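You operate a simulated robot arm through the tools that you are given. There is no shell and no other tool. Be economical: measure what you need, move in short steps, check, and stop when the job is done.

Carry out the task below with a simulated robot arm. There is one attempt and no reset: what you move stays moved.

## Task
Press the teal end plug into the small cream core.
Fine: core on the slide's stub, end plug on it, slide in, lever down; then lever back and slide out again. Leave the other end plugs.
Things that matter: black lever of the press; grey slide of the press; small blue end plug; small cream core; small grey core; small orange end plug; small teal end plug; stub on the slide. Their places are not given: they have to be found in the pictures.

The check looks at the end state, three seconds after you hand in, the way a careful person would. Anything else that was tipped, shoved, dropped, spilled or broken makes it a failure.

## Robot
A 6-joint arm with a two-finger parallel gripper, fixed in place. Base frame: the origin is at the foot of the arm, x ahead of it, y to its left, z up; the work surface is at about z = 800. Units: mm, rad, N and s.
With the tool pointing down near the work surface it reaches from about 260 to 680 mm from the base axis. Its first joint turns from -1.152 to 1.152 rad. Payload 2.9 kg.
The TCP is the grasp point between the finger pads, 30 mm short of the fingertips. In the tool frame z runs along the fingers and y along their closing line. The gripper opens to 110 mm. The fingers are 20 mm wide and 10 mm thick; the gripper's body (48 by 112 mm) begins 55 mm behind the TCP.
Orientation is that of the tool frame in the base frame, as a unit quaternion [w, x, y, z]. With the fingers straight down and closing along the base's y, the tool's x points along the base's -x, its y along +y and its z along -z.

## Interface
- The arm moves only by the tool apply_moves. Its argument "steps" is one flat list of numbers, 7 for each row, row after row: the opening in per cent of the stroke, from 0 (shut) to 100 (fully open), then the shift along the tool's x, y, z in cm, then the turn, a rotation vector about the tool's x, y, z in rad. In form: [gripper, dx, dy, dz, ax, ay, az, gripper, dx, dy, dz, ax, ay, az, ...]. A call has 1 to 12 rows; each row is the pose to reach, as a shift and turn from the pose commanded when the call began, along the tool's axes at that moment. Each row takes 0.2 s and may step no farther than 50 mm and 0.15 rad from the row before; otherwise, or with a gripper value out of range, the whole call is refused. A pose out of reach is approached as far as the arm can. The call stops where the force on the tool passes 70 N (or 10 N more than at its start, if that is more) or the arm is blocked; 0.2 s more then pass. The fingers move at their own pace (about 108 mm/s each) and stop on an object; they squeeze with about 29 N. The grip force told is the motor's: it shows also when the fingers shut on nothing. Time passes only in rows, and 0.2 s behind the last, so rows that repeat a pose let the fingers close. The reply holds the time, the measured pose of the TCP, the force on the tool along the base axes, the opening and the grip force, in the units named above and with some noise, with the torque about the TCP (base axes, N m) and any sound that the robot's microphone picked up, and new pictures: "views" is both (left out), scene, wrist or none.
- Cameras (640 x 400 px; columns grow to the right, rows downward): "scene" is fixed at [74, 417.6, 1381.4]; the picture's right is [-0.89, -0.45, 0.00], its down [-0.26, 0.52, -0.81] and it looks along [0.37, -0.73, -0.58] (base axes); focal length 251 px, centre (320, 200). "wrist" rides on the gripper at [72, 17, -103] in the tool frame; the picture's right is [-0.23, 0.97, 0.00], its down [-0.76, -0.18, -0.62] and it looks along [-0.61, -0.14, 0.78] (tool axes); focal length 222 px, centre (320, 200).
- point_at(camera, pixels): for up to 12 pixels [column, row] of the newest picture of that camera ("zoom" is the newest enlarged one), the place [x, y, z] in the base frame of the surface seen there, good to about 2 mm, but the place of the scene camera against the robot may be out by one fixed shift of up to 25 mm in any direction. No time passes.
- zoom(camera, box): a new picture of the part [left, top, right, bottom] of that camera's present view, enlarged. No time passes.
- close_job(): hands the job in; it is judged then, once.

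Work in short steps. Measure before you move; look again where a grasp or a placing could have gone wrong, and mend it. You have 80 turns and 200 pictures in all, those below and enlarged ones among them. Open the gripper and draw the arm clear of the work before you hand the job in, unless the task says otherwise; then end with one line.

The tools are called as name(argument=value, ...) on one line, values as JSON. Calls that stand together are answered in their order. apply_moves: Moves the arm, as the interface text tells. Its arguments: {"type":"object","properties":{"steps":{"type":"array","items":{"type":"number"}},"views":{"type":"string","enum":["both","scene","wrist","none"]}},"required":["steps"]} The other tools are called the same way: point_at (camera, pixels) gives the place of the surface under pixels of a picture; zoom (camera, box) takes an enlarged picture of a part of a camera's view; close_job () hands the job in.

At the start:

```text
time_s: 0.0
ee_pos: [397.9, -4.4, 1165.8]
orientation: [-0.001, -0.001, 1.0, 0.0]
contact_force: [-0.6, -0.7, -0.7]
moment: [0.0, 0.02, 0.03]
width: 110.1
grip_force: 0.0
```

scene: 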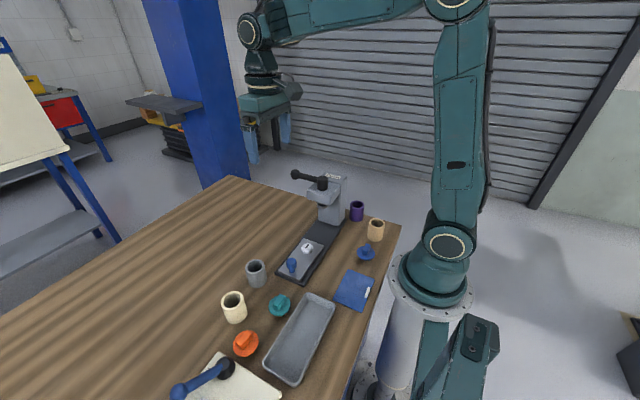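
wrist: 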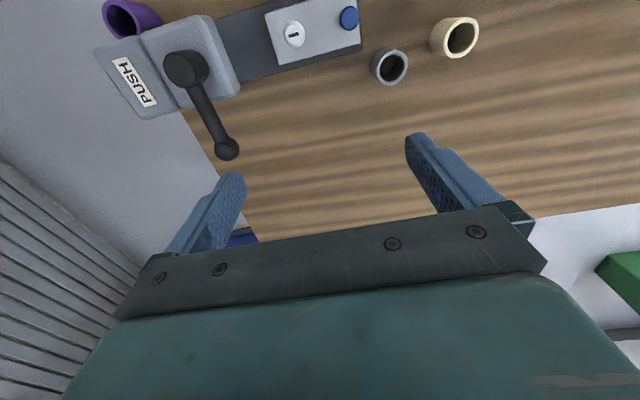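

The scene shows the press around (310,230), cores near (256,272) and (233,307), and plugs near (280,306), (246,343) and (366,253). I'll zoom in to identify the parts.

zoom(camera="scene", box=[200, 160, 420, 300])

zoom(camera="scene", box=[180, 250, 400, 390])

zoom(camera="wrist", box=[80, 0, 500, 180])

```text
2.86 times, centred on (310, 230) of scene
```

zoom: 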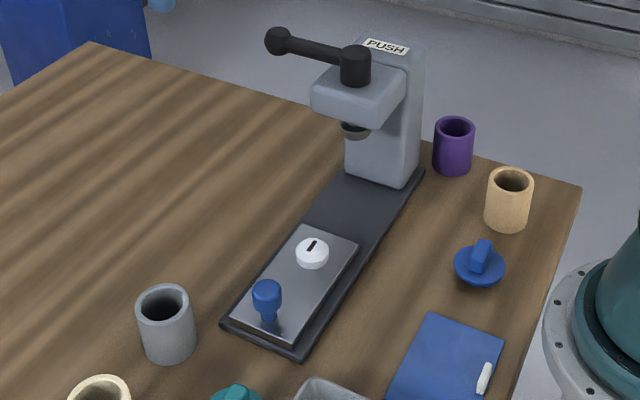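

```text
2.86 times, centred on (290, 320) of scene
```

zoom: 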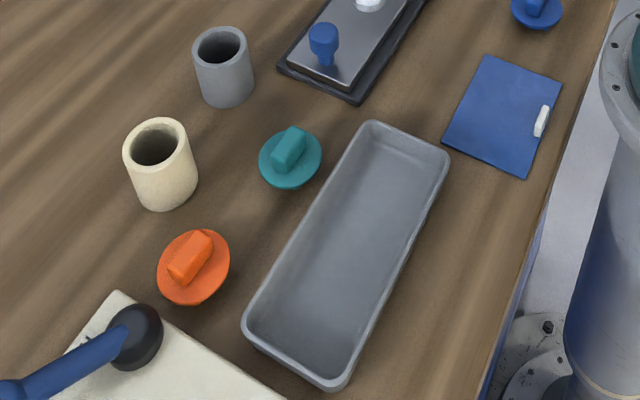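

```text
1.52 times, centred on (290, 90) of wrist
```

zoom: 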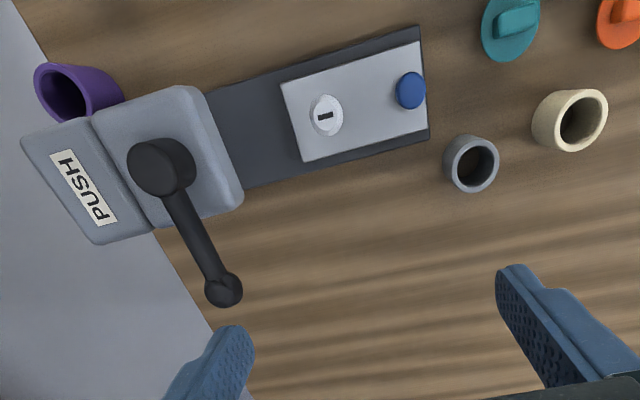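

The wrist zoom shows the stub at (327,115), knob (410,90), cream core (570,120), teal plug (515,25) and lever. I'll measure them all through the zoom, and the same items in the scene camera to find its shift.

point_at(camera="zoom", pixels=[[327, 115], [410, 90], [570, 95], [570, 148], [538, 118], [606, 115], [516, 20], [495, 40], [160, 160], [223, 290], [285, 85], [305, 160]])

point_at(camera="scene", pixels=[[307, 246], [292, 262], [233, 294], [280, 300], [323, 180], [297, 174], [321, 204], [310, 190], [345, 195], [322, 212], [280, 270], [305, 282]])

```text
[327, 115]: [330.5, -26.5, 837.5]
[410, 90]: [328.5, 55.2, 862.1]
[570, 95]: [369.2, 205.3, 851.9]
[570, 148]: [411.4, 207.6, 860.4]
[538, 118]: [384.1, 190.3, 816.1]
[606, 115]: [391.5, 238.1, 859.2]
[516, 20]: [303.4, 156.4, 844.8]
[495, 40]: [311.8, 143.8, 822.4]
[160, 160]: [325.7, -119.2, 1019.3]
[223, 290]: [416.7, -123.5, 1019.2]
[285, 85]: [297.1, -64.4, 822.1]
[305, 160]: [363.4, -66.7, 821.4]
```

```text
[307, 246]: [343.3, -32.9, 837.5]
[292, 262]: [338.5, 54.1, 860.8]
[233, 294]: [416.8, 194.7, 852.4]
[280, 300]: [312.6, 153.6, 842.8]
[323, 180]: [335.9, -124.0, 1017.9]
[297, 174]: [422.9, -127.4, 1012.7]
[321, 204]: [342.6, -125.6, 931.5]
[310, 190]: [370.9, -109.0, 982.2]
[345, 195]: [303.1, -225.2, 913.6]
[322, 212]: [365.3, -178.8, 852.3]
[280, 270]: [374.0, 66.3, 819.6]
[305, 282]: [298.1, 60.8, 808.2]
```

The wrist data puts the cream core near (391,213), rim z≈860; the stub at (330,-27), top z≈837; the teal plug near (305,155). I'll move above the core area for a closer look.

apply_moves(steps=[60, 0.3, 3, 2, 0, 0, 0, 60, 0.6, 6.5, 4.5, 0, 0, 0, 60, 0.9, 10, 7, 0, 0, 0, 60, 1.2, 13.5, 9.5, 0, 0, 0, 60, 1.5, 16.5, 11.5, 0, 0, 0, 60, 1.5, 19, 13, 0, 0, 0, 60, 1.5, 19, 13, 0, 0, 0], views="wrist")

```text
time_s: 1.6
ee_pos: [381.6, 186.0, 1035.5]
orientation: [0.0, -0.001, 1.0, 0.0]
contact_force: [0.8, -0.1, 0.0]
moment: [0.03, -0.02, 0.03]
width: 66.0
grip_force: 0.0
```

wrist: 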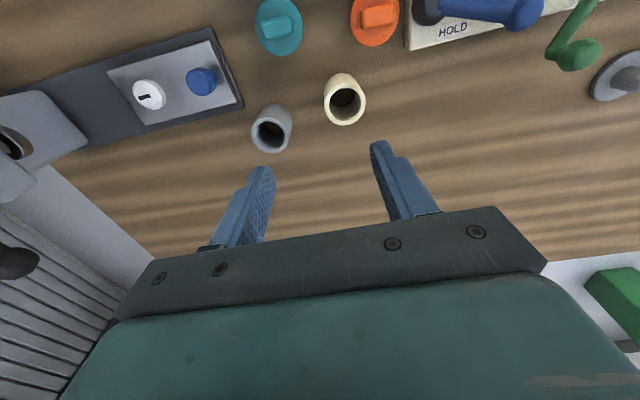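

Cream core at (344,97), grey at (271,128), teal at (278,25). I'll zoom to measure rims accurately.

zoom(camera="wrist", box=[230, 0, 410, 160])

```text
2.50 times, centred on (320, 80) of wrist
```

zoom: 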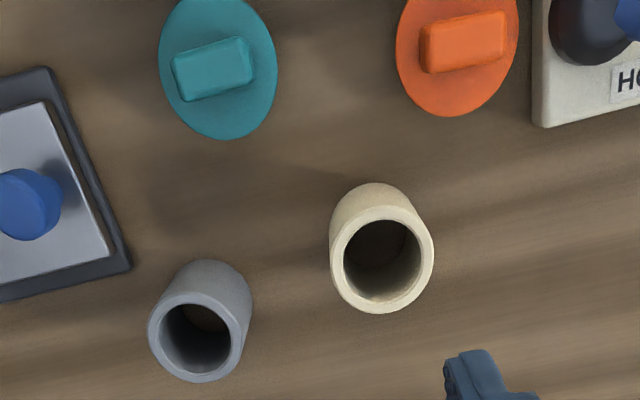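

point_at(camera="zoom", pixels=[[338, 256], [428, 258], [383, 305], [388, 213], [155, 330], [242, 335], [200, 376], [212, 295], [178, 72], [250, 62], [205, 50], [225, 90]])

point_at(camera="zoom", pixels=[[165, 60], [272, 60], [222, 134], [390, 270], [215, 75], [240, 95]])

```text
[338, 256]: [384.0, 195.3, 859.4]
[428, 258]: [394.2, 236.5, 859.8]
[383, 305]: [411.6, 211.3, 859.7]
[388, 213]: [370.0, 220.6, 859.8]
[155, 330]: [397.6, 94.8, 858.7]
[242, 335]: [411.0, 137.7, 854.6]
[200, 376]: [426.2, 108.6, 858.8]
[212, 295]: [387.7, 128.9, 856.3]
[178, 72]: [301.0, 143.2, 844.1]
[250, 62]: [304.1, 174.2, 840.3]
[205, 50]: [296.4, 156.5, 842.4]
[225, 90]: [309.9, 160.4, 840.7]
```

```text
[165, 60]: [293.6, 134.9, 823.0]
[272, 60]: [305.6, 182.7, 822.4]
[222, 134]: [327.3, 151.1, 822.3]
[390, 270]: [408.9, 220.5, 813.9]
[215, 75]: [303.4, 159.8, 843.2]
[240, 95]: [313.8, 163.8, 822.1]
```

Core centre is (390,215.5), OD ≈46, height 60; teal handle is centred at (303,159), thin along x. I'll turn the tool +90° about its z (closing along x, camera away from the press) while moving above the core.

apply_moves(steps=[62, -0.1, 0.3, 0.6, 0, 0, 0.143, 62, -0.2, 0.6, 1.2, 0, 0, 0.286, 62, -0.3, 0.9, 1.8, 0, 0, 0.429, 62, -0.4, 1.2, 2.4, 0, 0, 0.572, 62, -0.5, 1.5, 3.0, 0, 0, 0.714, 62, -0.6, 1.8, 3.6, 0, 0, 0.857, 62, -0.7, 2.1, 4.2, 0, 0, 1.0, 62, -0.8, 2.4, 4.8, 0, 0, 1.143, 62, -0.84, 2.7, 5.4, 0, 0, 1.286, 62, -0.84, 2.95, 6.0, 0, 0, 1.429, 62, -0.84, 2.95, 6.5, 0, 0, 1.571, 62, -0.84, 2.95, 6.5, 0, 0, 1.571], views="both")

```text
time_s: 4.2
ee_pos: [391.8, 217.2, 969.5]
orientation: [-0.001, 0.708, 0.706, 0.001]
contact_force: [0.3, 0.2, 0.8]
moment: [0.0, -0.03, -0.01]
width: 68.1
grip_force: 0.1
```

scene: 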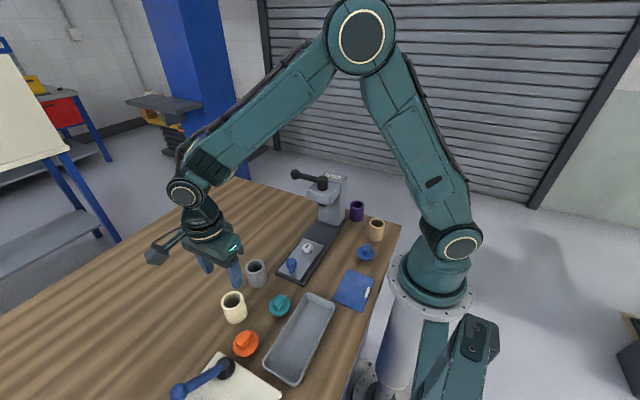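
wrist: 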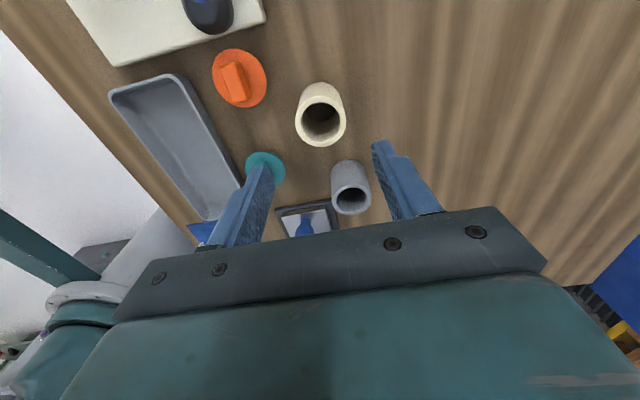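

Cream core at (321,115) is in view; I verify its rim from this viewpoint.

point_at(camera="wrist", pixels=[[298, 122], [343, 120], [321, 143], [322, 101], [321, 120]])

```text
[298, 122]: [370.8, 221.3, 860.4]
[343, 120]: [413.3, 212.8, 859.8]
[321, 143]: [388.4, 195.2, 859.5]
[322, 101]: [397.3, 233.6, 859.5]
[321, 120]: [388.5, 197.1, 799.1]
```

The centre is about (391.5,215.5). I descend to TCP z≈842 with the fingers astride the core.

apply_moves(steps=[62, -0.15, 0, 4, 0, 0, 0, 62, -0.15, 0, 7.5, 0, 0, 0, 62, -0.15, 0, 10, 0, 0, 0, 62, -0.15, 0, 12.7, 0, 0, 0, 62, -0.15, 0, 12.7, 0, 0, 0], views="both")

```text
time_s: 5.4
ee_pos: [388.9, 215.5, 843.1]
orientation: [0.0, 0.708, 0.707, 0.0]
contact_force: [-0.1, -1.0, -0.5]
moment: [-0.01, 0.02, 0.02]
width: 68.3
grip_force: 0.1
```

scene: 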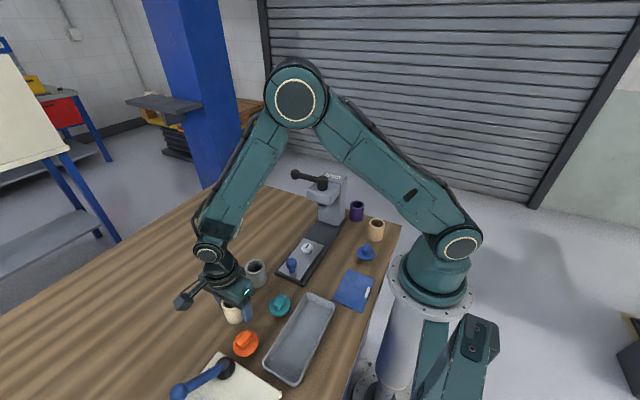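
wrist: 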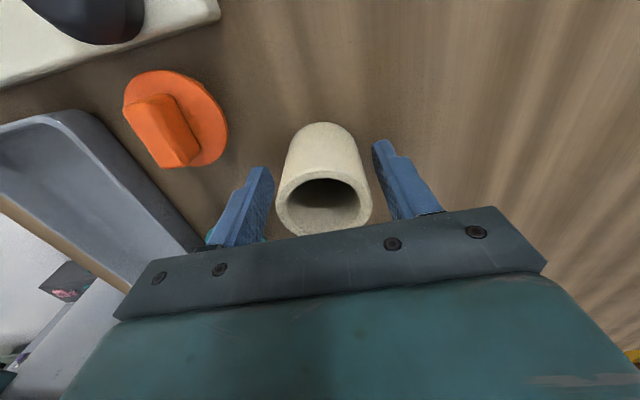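

Core sits between the fingers, with x offset about 1–2 mm. I close the gripper.

apply_moves(steps=[40, 0, 0.1, 0, 0, 0, 0, 35, 0, 0.1, 0, 0, 0, 0, 30, 0, 0.1, 0, 0, 0, 0, 30, 0, 0.1, 0, 0, 0, 0], views="wrist")

```text
time_s: 6.4
ee_pos: [391.9, 215.6, 843.7]
orientation: [0.0, 0.707, 0.707, 0.0]
contact_force: [-0.1, 0.2, -0.3]
moment: [0.03, 0.05, 0.0]
width: 49.0
grip_force: 29.0
```

wrist: 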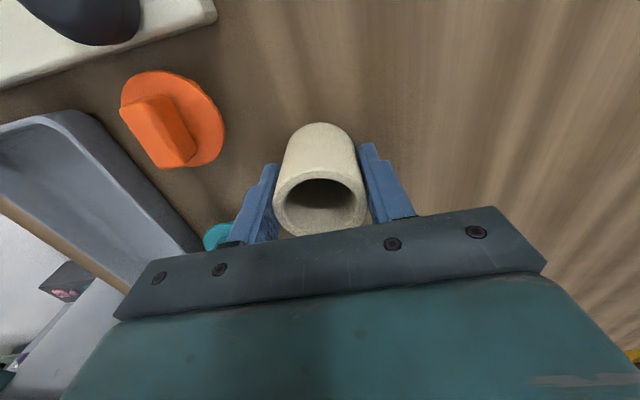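

Core gripped (29 N, width 49). I lift 10 cm first, then travel toward a viewing position short of the stub.

apply_moves(steps=[30, 0, 0, 4, 0, 0, 0, 30, 0, 0, 0, 0, 0, 0, 30, 0, 0, -4, 0, 0, 0, 30, 0, 0, -8, 0, 0, 0, 30, 0, 0, -12, 0, 0, 0, 30, -4, -2, -12, 0, 0, 0, 30, -8, -4, -12, 0, 0, 0, 30, -12, -6.1, -12, 0, 0, 0, 30, -14, -6.1, -12, 0, 0, 0, 30, -14, -6.1, -12, 0, 0, 0], views="both")

```text
time_s: 6.8
ee_pos: [392.8, 216.4, 829.1]
orientation: [-0.002, 0.707, 0.707, 0.002]
contact_force: [-9.2, -6.2, 22.8]
moment: [-0.41, 0.98, 0.02]
width: 49.2
grip_force: 28.7
stopped in row 1: the force on the tool passed its limit at 186 N (the readings are from after the stop); the commanded pose is now the measured one
```

scene: 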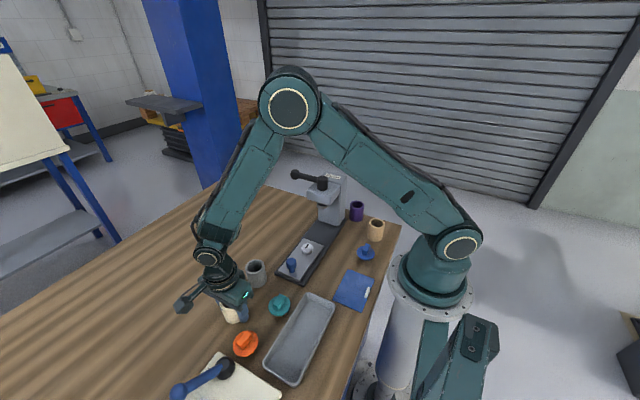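
wrist: 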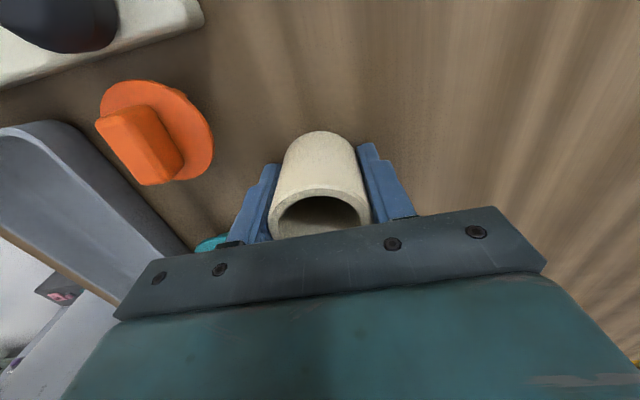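

That was my mistake: the first row had the wrong sign and pressed the fingertips onto the table (peak 186 N). The core still stands upright and undamaged. I open slightly, rise 15 mm and regrip at the right height.

apply_moves(steps=[30, 0, 0, -0.1, 0, 0, 0, 60, -0.1, -0.1, -0.1, 0, 0, 0, 60, -0.1, -0.1, -0.1, 0, 0, 0, 60, -0.1, -0.1, -0.8, 0, 0, 0, 60, -0.1, -0.1, -1.5, 0, 0, 0, 60, -0.1, -0.1, -1.5, 0, 0, 0], views="both")

```text
time_s: 8.2
ee_pos: [392.1, 217.2, 843.8]
orientation: [0.0, 0.707, 0.708, 0.005]
contact_force: [0.1, 1.0, 0.5]
moment: [0.02, -0.01, -0.03]
width: 66.1
grip_force: 0.1
```

scene: 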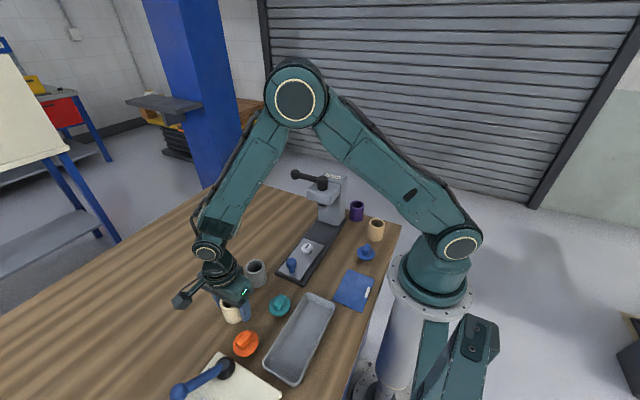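
wrist: 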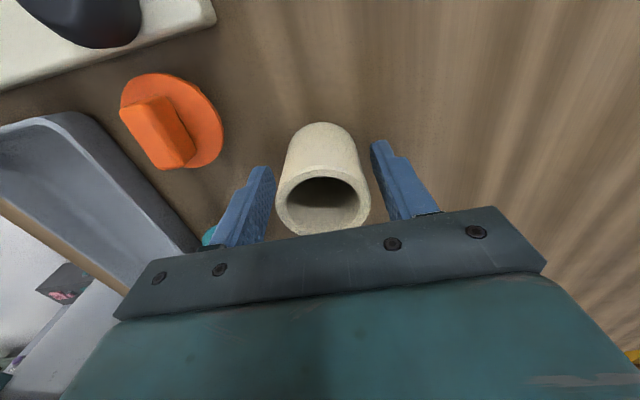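

Core still upright at the same place. I recentre 1.5 mm in y, close, and lift straight up (negative tool z).

apply_moves(steps=[60, -0.15, 0, 0, 0, 0, 0, 40, -0.15, 0, 0, 0, 0, 0, 30, -0.15, 0, 0, 0, 0, 0, 30, -0.15, 0, 0, 0, 0, 0, 30, -0.15, 0, 0, 0, 0, 0, 30, -0.15, 0, -2, 0, 0, 0, 30, -0.15, 0, -6, 0, 0, 0, 30, -0.15, 0, -10, 0, 0, 0, 30, -0.15, 0, -12, 0, 0, 0, 30, -0.15, 0, -12, 0, 0, 0], views="both")

```text
time_s: 10.4
ee_pos: [392.1, 213.3, 961.9]
orientation: [0.0, 0.706, 0.708, 0.005]
contact_force: [-0.6, -0.2, -0.9]
moment: [-0.01, -0.02, -0.02]
width: 48.7
grip_force: 28.9
```

scene: 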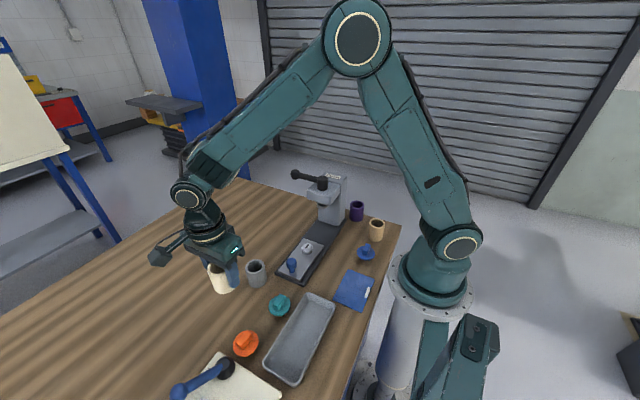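
wrist: 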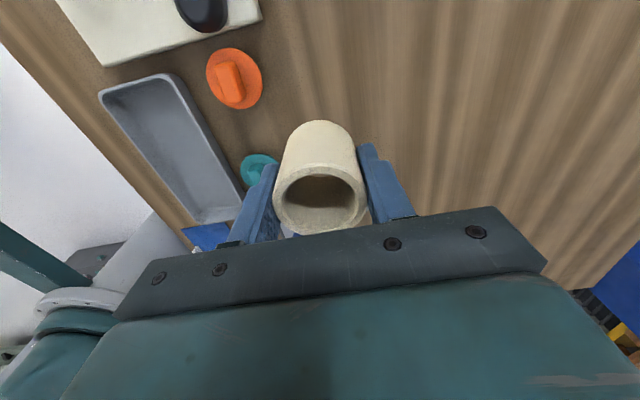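

Core held with bottom at z≈919. I now travel to (331,75), levelling the small tool tilt, to look at the stub.

apply_moves(steps=[30, -3.5, -1.5, 0, 0.007, -0.008, 0, 30, -7, -3, 0, 0.007, -0.008, 0, 30, -10.5, -4.5, 0, 0.007, -0.008, 0, 30, -13.8, -6.1, 0, 0.007, -0.008, 0, 30, -13.8, -6.1, 0, 0.007, -0.008, 0], views="both")

```text
time_s: 11.6
ee_pos: [331.5, 73.9, 963.1]
orientation: [-0.001, 0.706, 0.708, -0.001]
contact_force: [0.5, 0.1, 0.0]
moment: [-0.03, 0.0, -0.01]
width: 48.8
grip_force: 28.7
```

scene: 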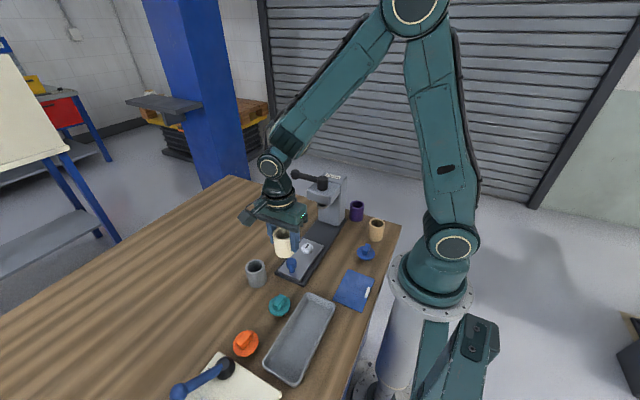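
wrist: 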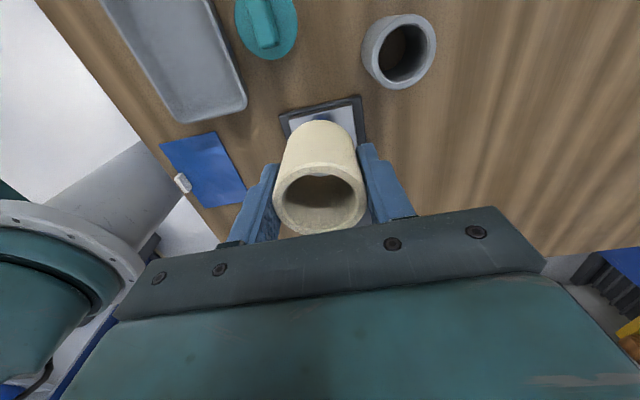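

The stub isn't visible in the wrist view, so I'll use the scene camera with the held core as a reference for its shift.

zoom(camera="scene", box=[250, 190, 350, 290])

```text
4.00 times, centred on (300, 240) of scene
```

zoom: 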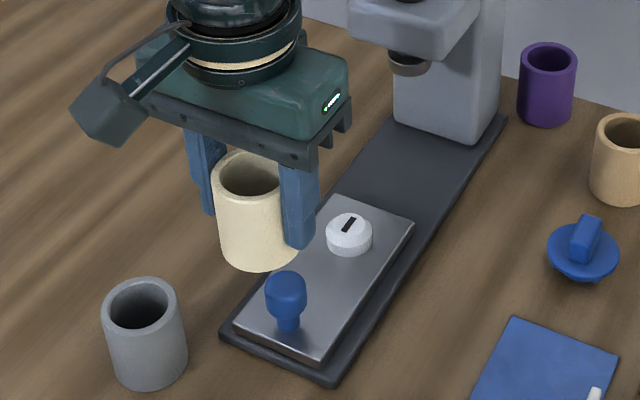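

Stub clearly visible at zoom (349,228). I measure its top edges, plus the grey core rim as calibration.

point_at(camera="zoom", pixels=[[329, 231], [370, 231], [349, 244], [349, 216], [105, 304], [174, 302], [140, 325], [141, 281], [286, 280], [335, 245], [405, 70], [355, 252]])

point_at(camera="zoom", pixels=[[390, 66], [427, 68], [408, 75], [430, 20], [360, 10], [450, 70], [399, 115], [470, 135], [340, 197], [412, 224], [236, 326], [320, 362]])

```text
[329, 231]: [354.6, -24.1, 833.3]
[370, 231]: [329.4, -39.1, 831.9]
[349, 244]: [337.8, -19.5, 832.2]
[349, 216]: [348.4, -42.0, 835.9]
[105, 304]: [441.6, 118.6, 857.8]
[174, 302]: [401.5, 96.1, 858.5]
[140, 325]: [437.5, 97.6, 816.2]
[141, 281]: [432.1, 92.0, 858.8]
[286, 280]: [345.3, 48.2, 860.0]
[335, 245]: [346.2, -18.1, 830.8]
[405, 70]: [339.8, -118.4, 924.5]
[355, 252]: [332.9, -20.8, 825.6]
```

```text
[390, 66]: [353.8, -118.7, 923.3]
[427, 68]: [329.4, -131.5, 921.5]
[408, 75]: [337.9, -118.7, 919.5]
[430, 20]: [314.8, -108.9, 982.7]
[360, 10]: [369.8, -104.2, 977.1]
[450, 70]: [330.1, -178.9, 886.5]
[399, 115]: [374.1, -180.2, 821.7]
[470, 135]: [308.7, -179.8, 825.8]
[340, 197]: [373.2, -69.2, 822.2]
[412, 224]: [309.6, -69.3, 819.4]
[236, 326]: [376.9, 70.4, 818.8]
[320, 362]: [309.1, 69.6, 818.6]
```

Scene offset is roughly (+12,-6), giving a stub centre near (330,-26). I'll confirm with the wrist camera from beside the finger by shifting +8 cm in x.

apply_moves(steps=[30, 0, 4, 0, 0, 0, 0, 30, 0, 8, 0, 0, 0, 0, 30, -2, 10, 0, 0, 0, 0, 30, -2, 10, 0, 0, 0, 0], views="wrist")

zoom(camera="wrist", box=[120, 60, 280, 240])

```text
time_s: 12.6
ee_pos: [433.0, 56.7, 965.6]
orientation: [0.0, 0.707, 0.708, -0.001]
contact_force: [-0.9, 0.2, 0.4]
moment: [-0.01, -0.02, -0.02]
width: 48.7
grip_force: 28.8
```

wrist: 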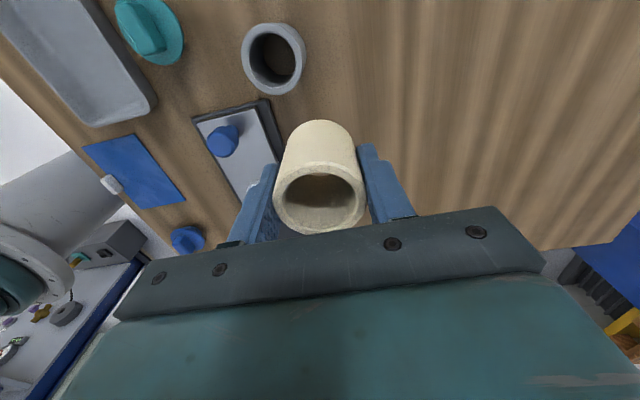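

```text
2.22 times, centred on (200, 150) of wrist
```

zoom: 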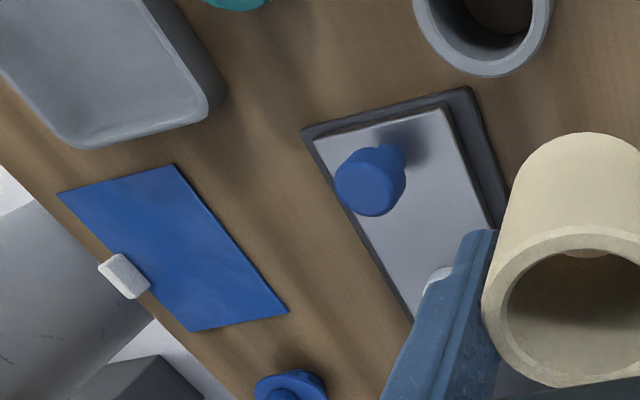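

Stub is just behind the left finger; I shift 3 cm more in x and 2 cm back in y.

apply_moves(steps=[30, -1.5, 2, 0, 0, 0, 0, 30, -2.5, 4, 0, 0, 0, 0, 30, -2.5, 4, 0, 0, 0, 0], views="none")

zoom(camera="wrist", box=[120, 60, 280, 240])

```text
time_s: 13.4
ee_pos: [473.2, 29.8, 964.0]
orientation: [-0.001, 0.706, 0.708, -0.001]
contact_force: [-0.4, -0.3, -0.4]
moment: [0.0, 0.0, 0.01]
width: 48.7
grip_force: 29.1
```

```text
2.22 times, centred on (200, 150) of wrist
```

zoom: 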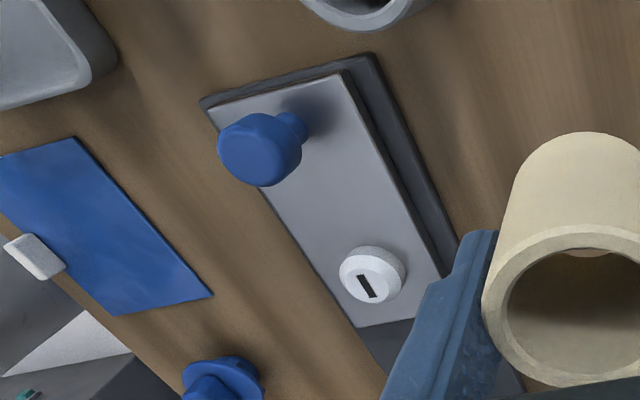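

Stub is now visible at zoom (366,279). I measure its top rim, and the core rim for the in-hand offset.

point_at(camera="zoom", pixels=[[342, 275], [393, 283], [362, 260], [372, 300], [366, 279], [375, 270], [355, 292], [488, 305], [565, 232], [560, 382], [260, 150], [630, 245]])

point_at(camera="wrist", pixels=[[276, 200], [363, 200], [318, 231], [320, 165], [300, 172], [345, 226]])

```text
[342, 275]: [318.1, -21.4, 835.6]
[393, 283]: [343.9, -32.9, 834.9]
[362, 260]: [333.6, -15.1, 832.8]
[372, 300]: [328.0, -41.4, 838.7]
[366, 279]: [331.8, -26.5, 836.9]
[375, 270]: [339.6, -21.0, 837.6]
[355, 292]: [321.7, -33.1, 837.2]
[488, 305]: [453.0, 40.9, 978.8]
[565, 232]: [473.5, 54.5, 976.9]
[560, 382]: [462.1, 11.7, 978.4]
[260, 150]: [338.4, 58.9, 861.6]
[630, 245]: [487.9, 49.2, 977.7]
```

```text
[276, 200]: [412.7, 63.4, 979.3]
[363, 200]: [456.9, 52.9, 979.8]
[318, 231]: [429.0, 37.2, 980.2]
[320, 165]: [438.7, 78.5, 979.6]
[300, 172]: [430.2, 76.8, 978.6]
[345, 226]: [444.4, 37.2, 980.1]
```

Stub centre (331,-27), top z≈837; held core sits +1,+1 from TCP. I go over (330,-28) and lower to TCP z≈895 (core bottom ~850).

apply_moves(steps=[30, -1, -4, 0, 0, 0, 0, 30, -2.5, -8, 0, 0, 0, 0, 30, -4, -12, 0, 0, 0, 0, 30, -5.8, -14.3, 0, 0, 0, 0, 30, -5.8, -14.3, 3.5, 0, 0, 0, 30, -5.8, -14.3, 6.9, 0, 0, 0, 30, -5.8, -14.3, 6.9, 0, 0, 0], views="scene")

zoom(camera="scene", box=[260, 190, 360, 290])

```text
time_s: 15.0
ee_pos: [328.3, -27.5, 892.6]
orientation: [0.0, 0.706, 0.708, -0.002]
contact_force: [0.1, -0.2, 0.1]
moment: [-0.01, 0.0, -0.01]
width: 48.9
grip_force: 28.7
```

scene: 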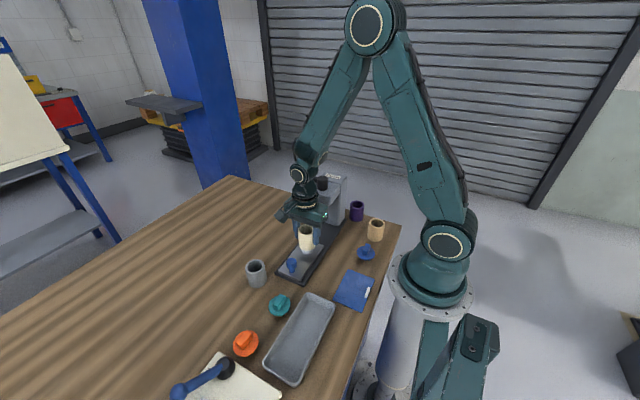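

```text
4.00 times, centred on (310, 240) of scene
```

zoom: 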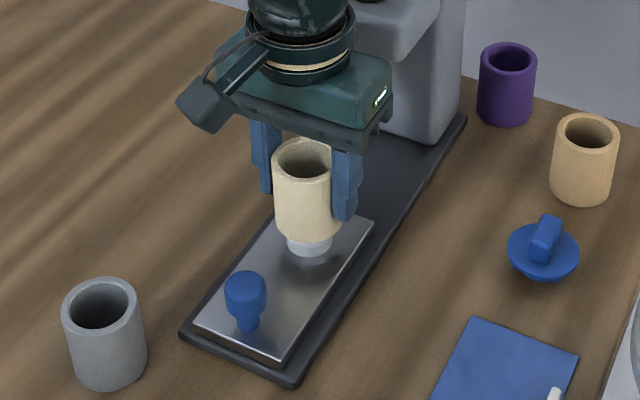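

Core looks concentric with the stub (both at column ~309). I lower in small rows, watching force.

apply_moves(steps=[30, 0, 0.1, 0.6, 0, 0, 0, 30, 0, 0.1, 1.0, 0, 0, 0, 30, 0, 0.1, 1.4, 0, 0, 0, 30, 0, 0.1, 1.8, 0, 0, 0, 30, 0, 0.1, 2.1, 0, 0, 0, 30, 0, 0.1, 2.1, 0, 0, 0], views="scene")

zoom(camera="scene", box=[260, 190, 360, 290])

```text
time_s: 16.4
ee_pos: [330.4, -26.5, 872.3]
orientation: [0.0, 0.707, 0.707, -0.001]
contact_force: [-2.0, -2.8, -0.3]
moment: [-0.08, 0.12, -0.01]
width: 48.9
grip_force: 29.0
```

scene: 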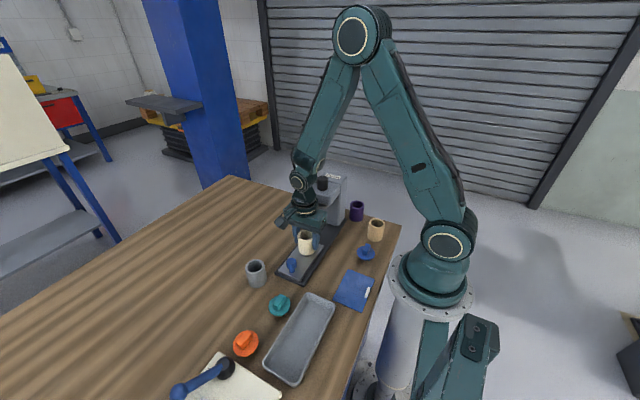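

```text
4.00 times, centred on (310, 240) of scene
```

zoom: 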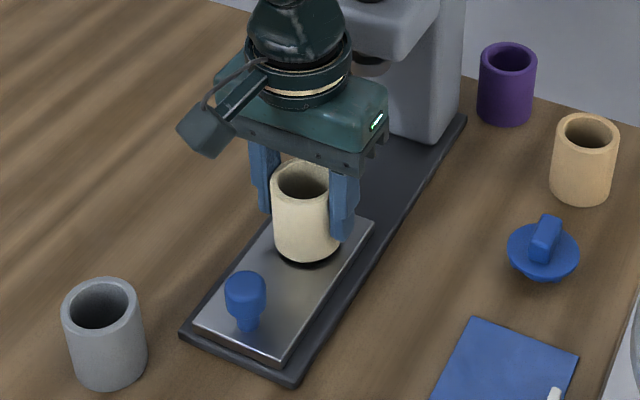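

Core is over the stub with a few mm to go and light side contact. I lower further in 2 mm rows with a 0.5 mm relief.

apply_moves(steps=[30, -0.08, -0.06, 0.2, 0, 0, 0, 30, -0.08, -0.06, 0.4, 0, 0, 0, 30, -0.08, -0.06, 0.5, 0, 0, 0, 30, -0.08, -0.06, 0.5, 0, 0, 0], views="none")

zoom(camera="scene", box=[280, 220, 340, 280])

```text
time_s: 17.4
ee_pos: [330.0, -27.8, 867.7]
orientation: [0.0, 0.706, 0.708, 0.001]
contact_force: [-0.4, 0.7, 6.9]
moment: [0.18, -0.13, 0.04]
width: 48.8
grip_force: 29.4
```

```text
6.67 times, centred on (310, 250) of scene
```

zoom: 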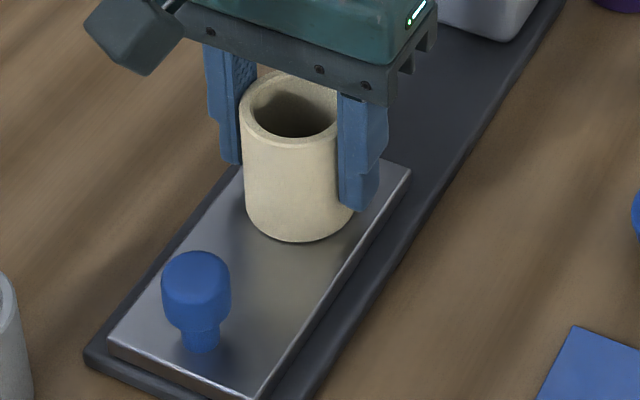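

Seated with +7 N on the slide. I open, rise straight up 9 cm, then travel to above the teal plug.

apply_moves(steps=[60, 0, 0, 0, 0, 0, 0, 60, 0, 0, 0, 0, 0, 0, 60, 0, 0, -2, 0, 0, 0, 60, 0, 0, -6, 0, 0, 0, 60, 0, 0, -9.5, 0, 0, 0, 60, 4.5, -0.7, -9.5, 0, 0, 0, 60, 9, -1.4, -9.5, 0, 0, 0, 60, 13.5, -2, -9.5, 0, 0, 0, 60, 17, -2.7, -9.5, 0, 0, 0, 60, 18.7, -2.7, -9.5, 0, 0, 0, 60, 18.7, -2.7, -9.5, 0, 0, 0], views="both")

zoom(camera="wrist", box=[260, 60, 380, 180])

zoom(camera="scene", box=[250, 200, 350, 300])

```text
time_s: 19.8
ee_pos: [303.6, 160.2, 960.3]
orientation: [0.0, 0.706, 0.708, -0.001]
contact_force: [-1.1, 0.3, -1.0]
moment: [-0.01, -0.04, 0.01]
width: 66.1
grip_force: 0.0
```

scene: 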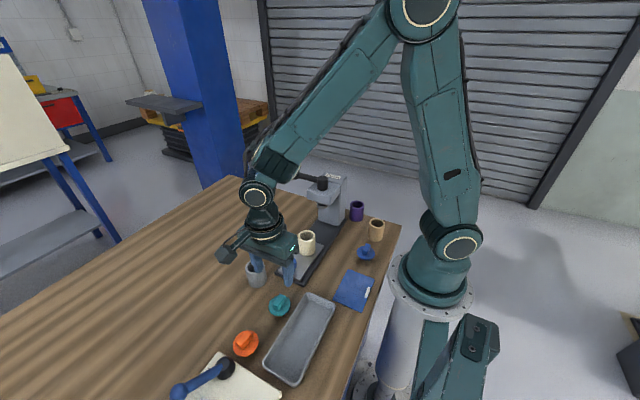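
wrist: 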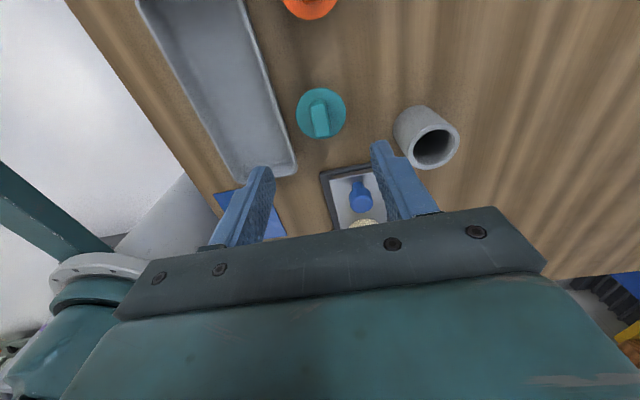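

```text
3.33 times, centred on (320, 120) of wrist
```

zoom: 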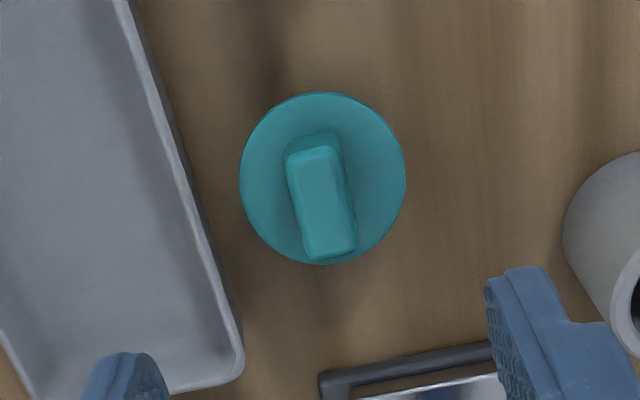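

```text
4.00 times, centred on (300, 250) of scene
```

zoom: 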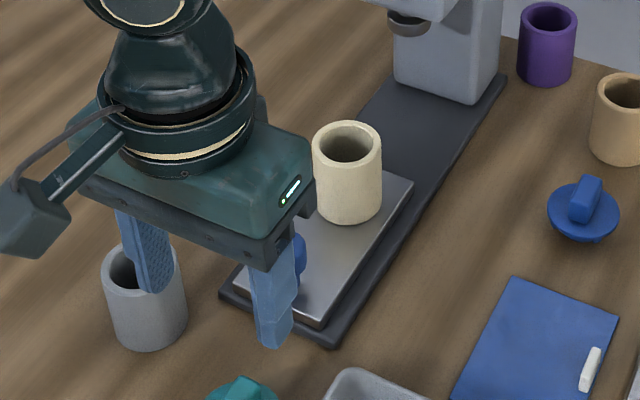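

Core stands properly on the stub. Now I measure the teal handle top and flange in the wrist picture.

point_at(camera="wrist", pixels=[[311.5, 108], [324, 105.5], [329.5, 134], [317, 136], [320, 120], [297.5, 113], [345, 111], [321, 90], [317, 138], [322, 100], [326, 136], [314, 122]])

```text
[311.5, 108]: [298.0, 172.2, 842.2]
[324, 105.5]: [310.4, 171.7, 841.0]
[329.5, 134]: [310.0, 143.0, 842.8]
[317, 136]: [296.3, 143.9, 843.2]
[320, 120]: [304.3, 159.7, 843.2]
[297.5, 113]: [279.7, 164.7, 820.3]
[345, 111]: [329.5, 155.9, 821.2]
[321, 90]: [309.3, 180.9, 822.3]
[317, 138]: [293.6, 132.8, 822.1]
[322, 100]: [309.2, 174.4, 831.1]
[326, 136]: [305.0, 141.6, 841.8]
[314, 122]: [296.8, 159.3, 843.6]
```

Handle is aligned with y, centred at (303.7,158), 13 mm wide, top z 843, flange at 822. I check the tray edge clearance on the left.

point_at(camera="wrist", pixels=[[274, 110], [280, 128], [290, 160], [268, 90], [255, 110]])

```text
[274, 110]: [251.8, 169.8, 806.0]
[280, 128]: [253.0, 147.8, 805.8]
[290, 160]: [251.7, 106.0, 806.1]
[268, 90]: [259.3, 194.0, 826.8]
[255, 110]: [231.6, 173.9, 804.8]
```

Tray edge is at x≈260, clear of the fingers. I descend to TCP z≈856 with a 40 mm opening.

apply_moves(steps=[36, -0.2, 0, 4, 0, 0, 0, 36, -0.2, 0, 7, 0, 0, 0, 36, -0.2, 0, 9.2, 0, 0, 0, 36, -0.2, 0, 10.4, 0, 0, 0, 36, -0.2, 0, 10.4, 0, 0, 0], views="wrist")

zoom(camera="scene", box=[240, 260, 320, 340])

```text
time_s: 21.0
ee_pos: [304.0, 157.3, 857.4]
orientation: [0.0, 0.707, 0.707, -0.002]
contact_force: [0.8, -0.1, 0.3]
moment: [0.01, 0.0, 0.0]
width: 39.6
grip_force: 0.0
```

wrist: 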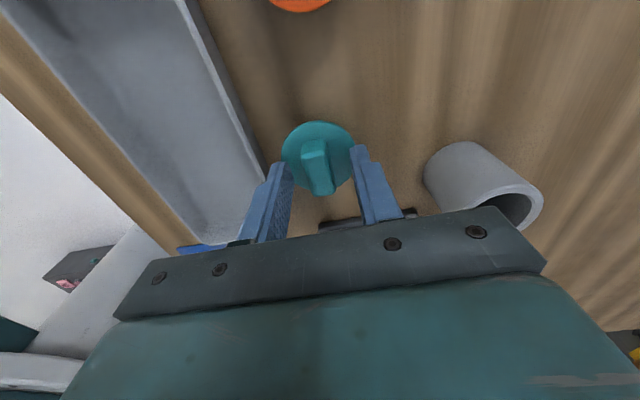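

```text
5.00 times, centred on (280, 300) of scene
```

zoom: 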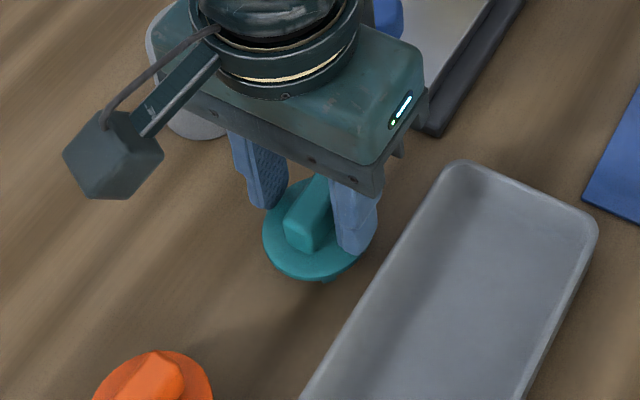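

Fingers straddle the handle, tips just above the flange. I close on it and lift.

apply_moves(steps=[20, 0, 0, 0, 0, 0, 0, 5, 0, 0, 0, 0, 0, 0, 5, 0, 0, 0, 0, 0, 0, 5, 0, 0, 0, 0, 0, 0, 5, 0, 0, -2, 0, 0, 0, 5, 0, 0, -6, 0, 0, 0, 5, 0, 0, -10.5, 0, 0, 0, 5, 0, 0, -10.5, 0, 0, 0], views="wrist")

zoom(camera="scene", box=[220, 210, 320, 310])

zoom(camera="wrist", box=[260, 100, 380, 220])

```text
time_s: 22.8
ee_pos: [302.1, 158.0, 962.9]
orientation: [0.0, 0.706, 0.708, -0.002]
contact_force: [0.7, 0.3, -0.9]
moment: [0.01, 0.0, -0.01]
width: 15.4
grip_force: 29.0
```

wrist: 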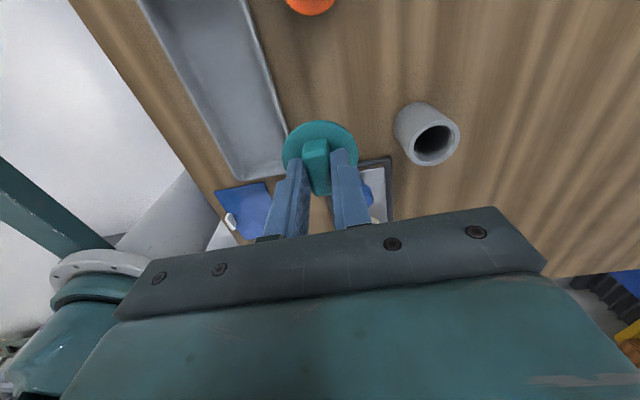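

```text
4.00 times, centred on (270, 260) of scene
```

zoom: 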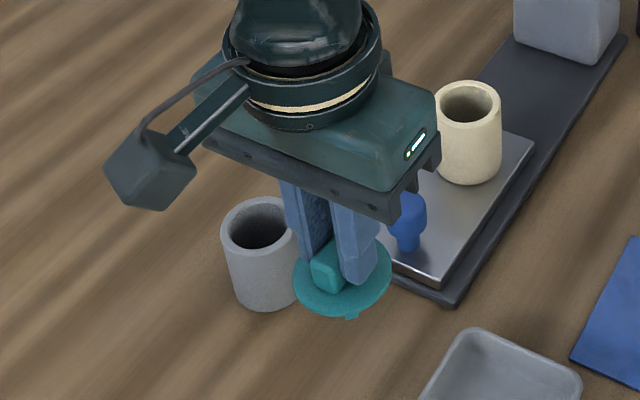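

```text
3.33 times, centred on (320, 160) of wrist
```

zoom: 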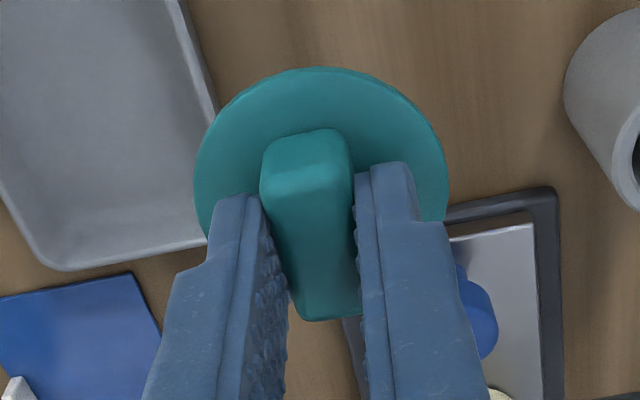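

Plug held level-looking. I measure flange rim points in hand and the core rim on the stub via scene.

point_at(camera="zoom", pixels=[[202, 180], [442, 180], [320, 74], [230, 110], [410, 110], [305, 145], [320, 300]])

point_at(camera="scene", pixels=[[299, 238], [314, 238], [307, 232], [307, 244]])

```text
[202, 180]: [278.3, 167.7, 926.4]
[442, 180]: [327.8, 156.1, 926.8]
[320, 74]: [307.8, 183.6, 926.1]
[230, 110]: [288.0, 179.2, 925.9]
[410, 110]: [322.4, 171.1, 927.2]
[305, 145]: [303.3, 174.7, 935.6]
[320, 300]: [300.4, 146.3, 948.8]
```

```text
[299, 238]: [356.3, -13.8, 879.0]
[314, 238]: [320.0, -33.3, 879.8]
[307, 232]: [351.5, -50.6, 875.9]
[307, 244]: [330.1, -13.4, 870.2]
```

Held flange is level (z≈926.5), centred within ~0.6 mm of the TCP. I move to the side of the press to measure the core's actual rim with the wrist camera.

apply_moves(steps=[5, -3, 3.5, 0, 0, 0, 0, 5, -6, 7, 0, 0, 0, 0, 5, -9, 10.5, 0, 0, 0, 0, 5, -11, 14, 0, 0, 0, 0, 5, -12, 16, 0, 0, 0, 0, 5, -12, 16, 0, 0, 0, 0], views="none")

zoom(camera="wrist", box=[140, 80, 300, 240])

```text
time_s: 24.2
ee_pos: [463.5, 40.0, 965.0]
orientation: [0.0, 0.706, 0.708, -0.001]
contact_force: [0.2, -0.1, -0.3]
moment: [0.0, 0.03, 0.0]
width: 15.7
grip_force: 29.0
```

```text
2.50 times, centred on (220, 160) of wrist
```

zoom: 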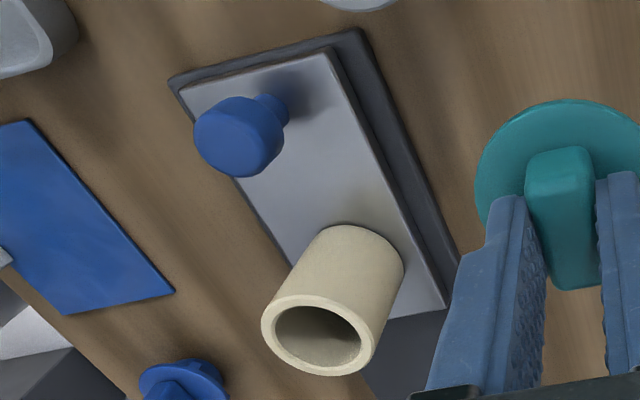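

Core rim is visible around zoom (318,335). I measure the rim around its circumference.

point_at(camera="zoom", pixels=[[267, 318], [368, 354], [300, 301], [335, 371], [285, 350], [353, 322], [278, 307], [318, 304], [270, 335], [310, 366], [360, 366], [365, 336]])

```text
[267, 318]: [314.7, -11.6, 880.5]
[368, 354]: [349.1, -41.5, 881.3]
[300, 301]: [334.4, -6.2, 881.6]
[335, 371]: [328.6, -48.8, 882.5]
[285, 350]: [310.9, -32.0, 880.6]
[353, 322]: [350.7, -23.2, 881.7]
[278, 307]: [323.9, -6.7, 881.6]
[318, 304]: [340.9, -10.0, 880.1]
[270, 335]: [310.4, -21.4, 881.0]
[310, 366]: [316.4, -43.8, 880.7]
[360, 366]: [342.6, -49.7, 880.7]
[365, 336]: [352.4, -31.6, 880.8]
```

Core centre is (331.3,-27.2), top z 881. I move the plug over it at TCP (331,-27.8), z≈952, and look.

apply_moves(steps=[5, -1.5, -4, 0, 0, 0, 0, 5, -3.5, -8, 0, 0, 0, 0, 5, -5.5, -11.5, 0, 0, 0, 0, 5, -6.78, -13.25, 0, 0, 0, 0, 5, -6.78, -13.25, 1.2, 0, 0, 0, 5, -6.78, -13.25, 1.2, 0, 0, 0], views="none")

zoom(camera="scene", box=[270, 190, 350, 270])

```text
time_s: 25.6
ee_pos: [331.7, -29.8, 951.3]
orientation: [0.0, 0.706, 0.708, -0.001]
contact_force: [-0.8, 0.0, -0.2]
moment: [0.02, 0.02, 0.02]
width: 15.4
grip_force: 28.8
```

```text
5.00 times, centred on (310, 230) of scene
```

zoom: 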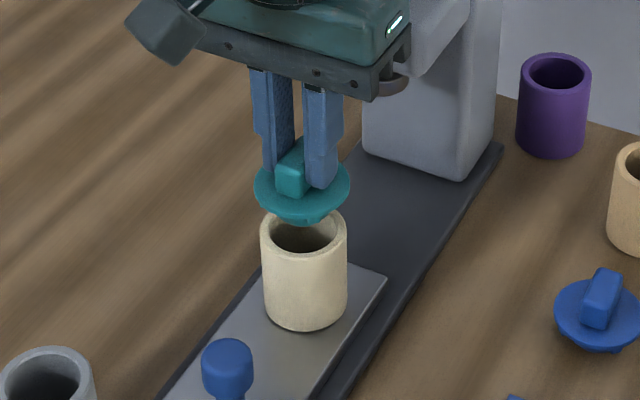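

Flange is nearly concentric with the core (columns 302 vs 304). I descend slowly until the plug spigot touches or enters.

apply_moves(steps=[5, 0.05, -0.05, 0.5, 0, 0, 0, 5, 0.05, -0.05, 1.0, 0, 0, 0, 5, 0.05, -0.05, 1.3, 0, 0, 0, 5, 0.05, -0.05, 1.6, 0, 0, 0, 5, 0.05, -0.05, 1.8, 0, 0, 0, 5, 0.05, -0.05, 1.8, 0, 0, 0], views="none")

zoom(camera="scene", box=[270, 190, 350, 270])

```text
time_s: 27.0
ee_pos: [329.9, -29.8, 934.5]
orientation: [0.001, 0.707, 0.707, -0.001]
contact_force: [0.5, 0.7, 0.6]
moment: [0.03, -0.03, 0.03]
width: 15.6
grip_force: 29.3
```

```text
5.00 times, centred on (310, 230) of scene
```

zoom: 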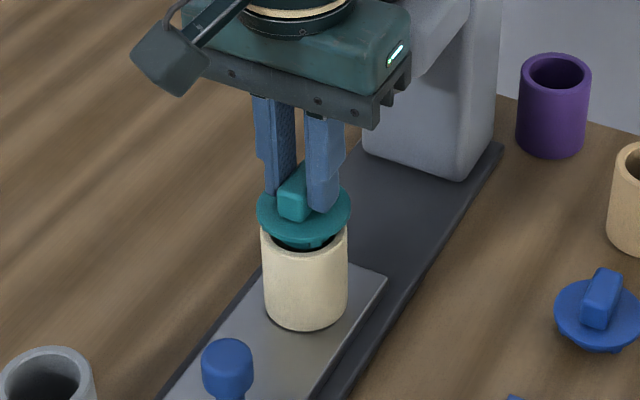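

No contact yet, spigot at the mouth; two readings at y −29.8 suggest shifting +1 mm y. I continue down in 2 mm rows.

apply_moves(steps=[5, 0.1, 0.05, 0.2, 0, 0, 0, 5, 0.1, 0.05, 0.4, 0, 0, 0, 5, 0.1, 0.05, 0.6, 0, 0, 0, 5, 0.1, 0.05, 0.8, 0, 0, 0, 5, 0.1, 0.05, 0.8, 0, 0, 0], views="none")

zoom(camera="scene", box=[280, 205, 340, 265])

```text
time_s: 28.2
ee_pos: [329.6, -29.2, 927.1]
orientation: [0.0, 0.706, 0.708, -0.001]
contact_force: [-2.8, 0.4, 20.8]
moment: [0.01, 0.12, 0.0]
width: 15.6
grip_force: 29.1
```

```text
6.67 times, centred on (310, 235) of scene
```

zoom: 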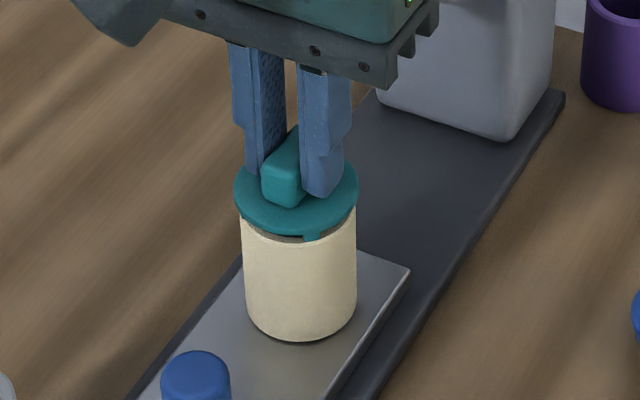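

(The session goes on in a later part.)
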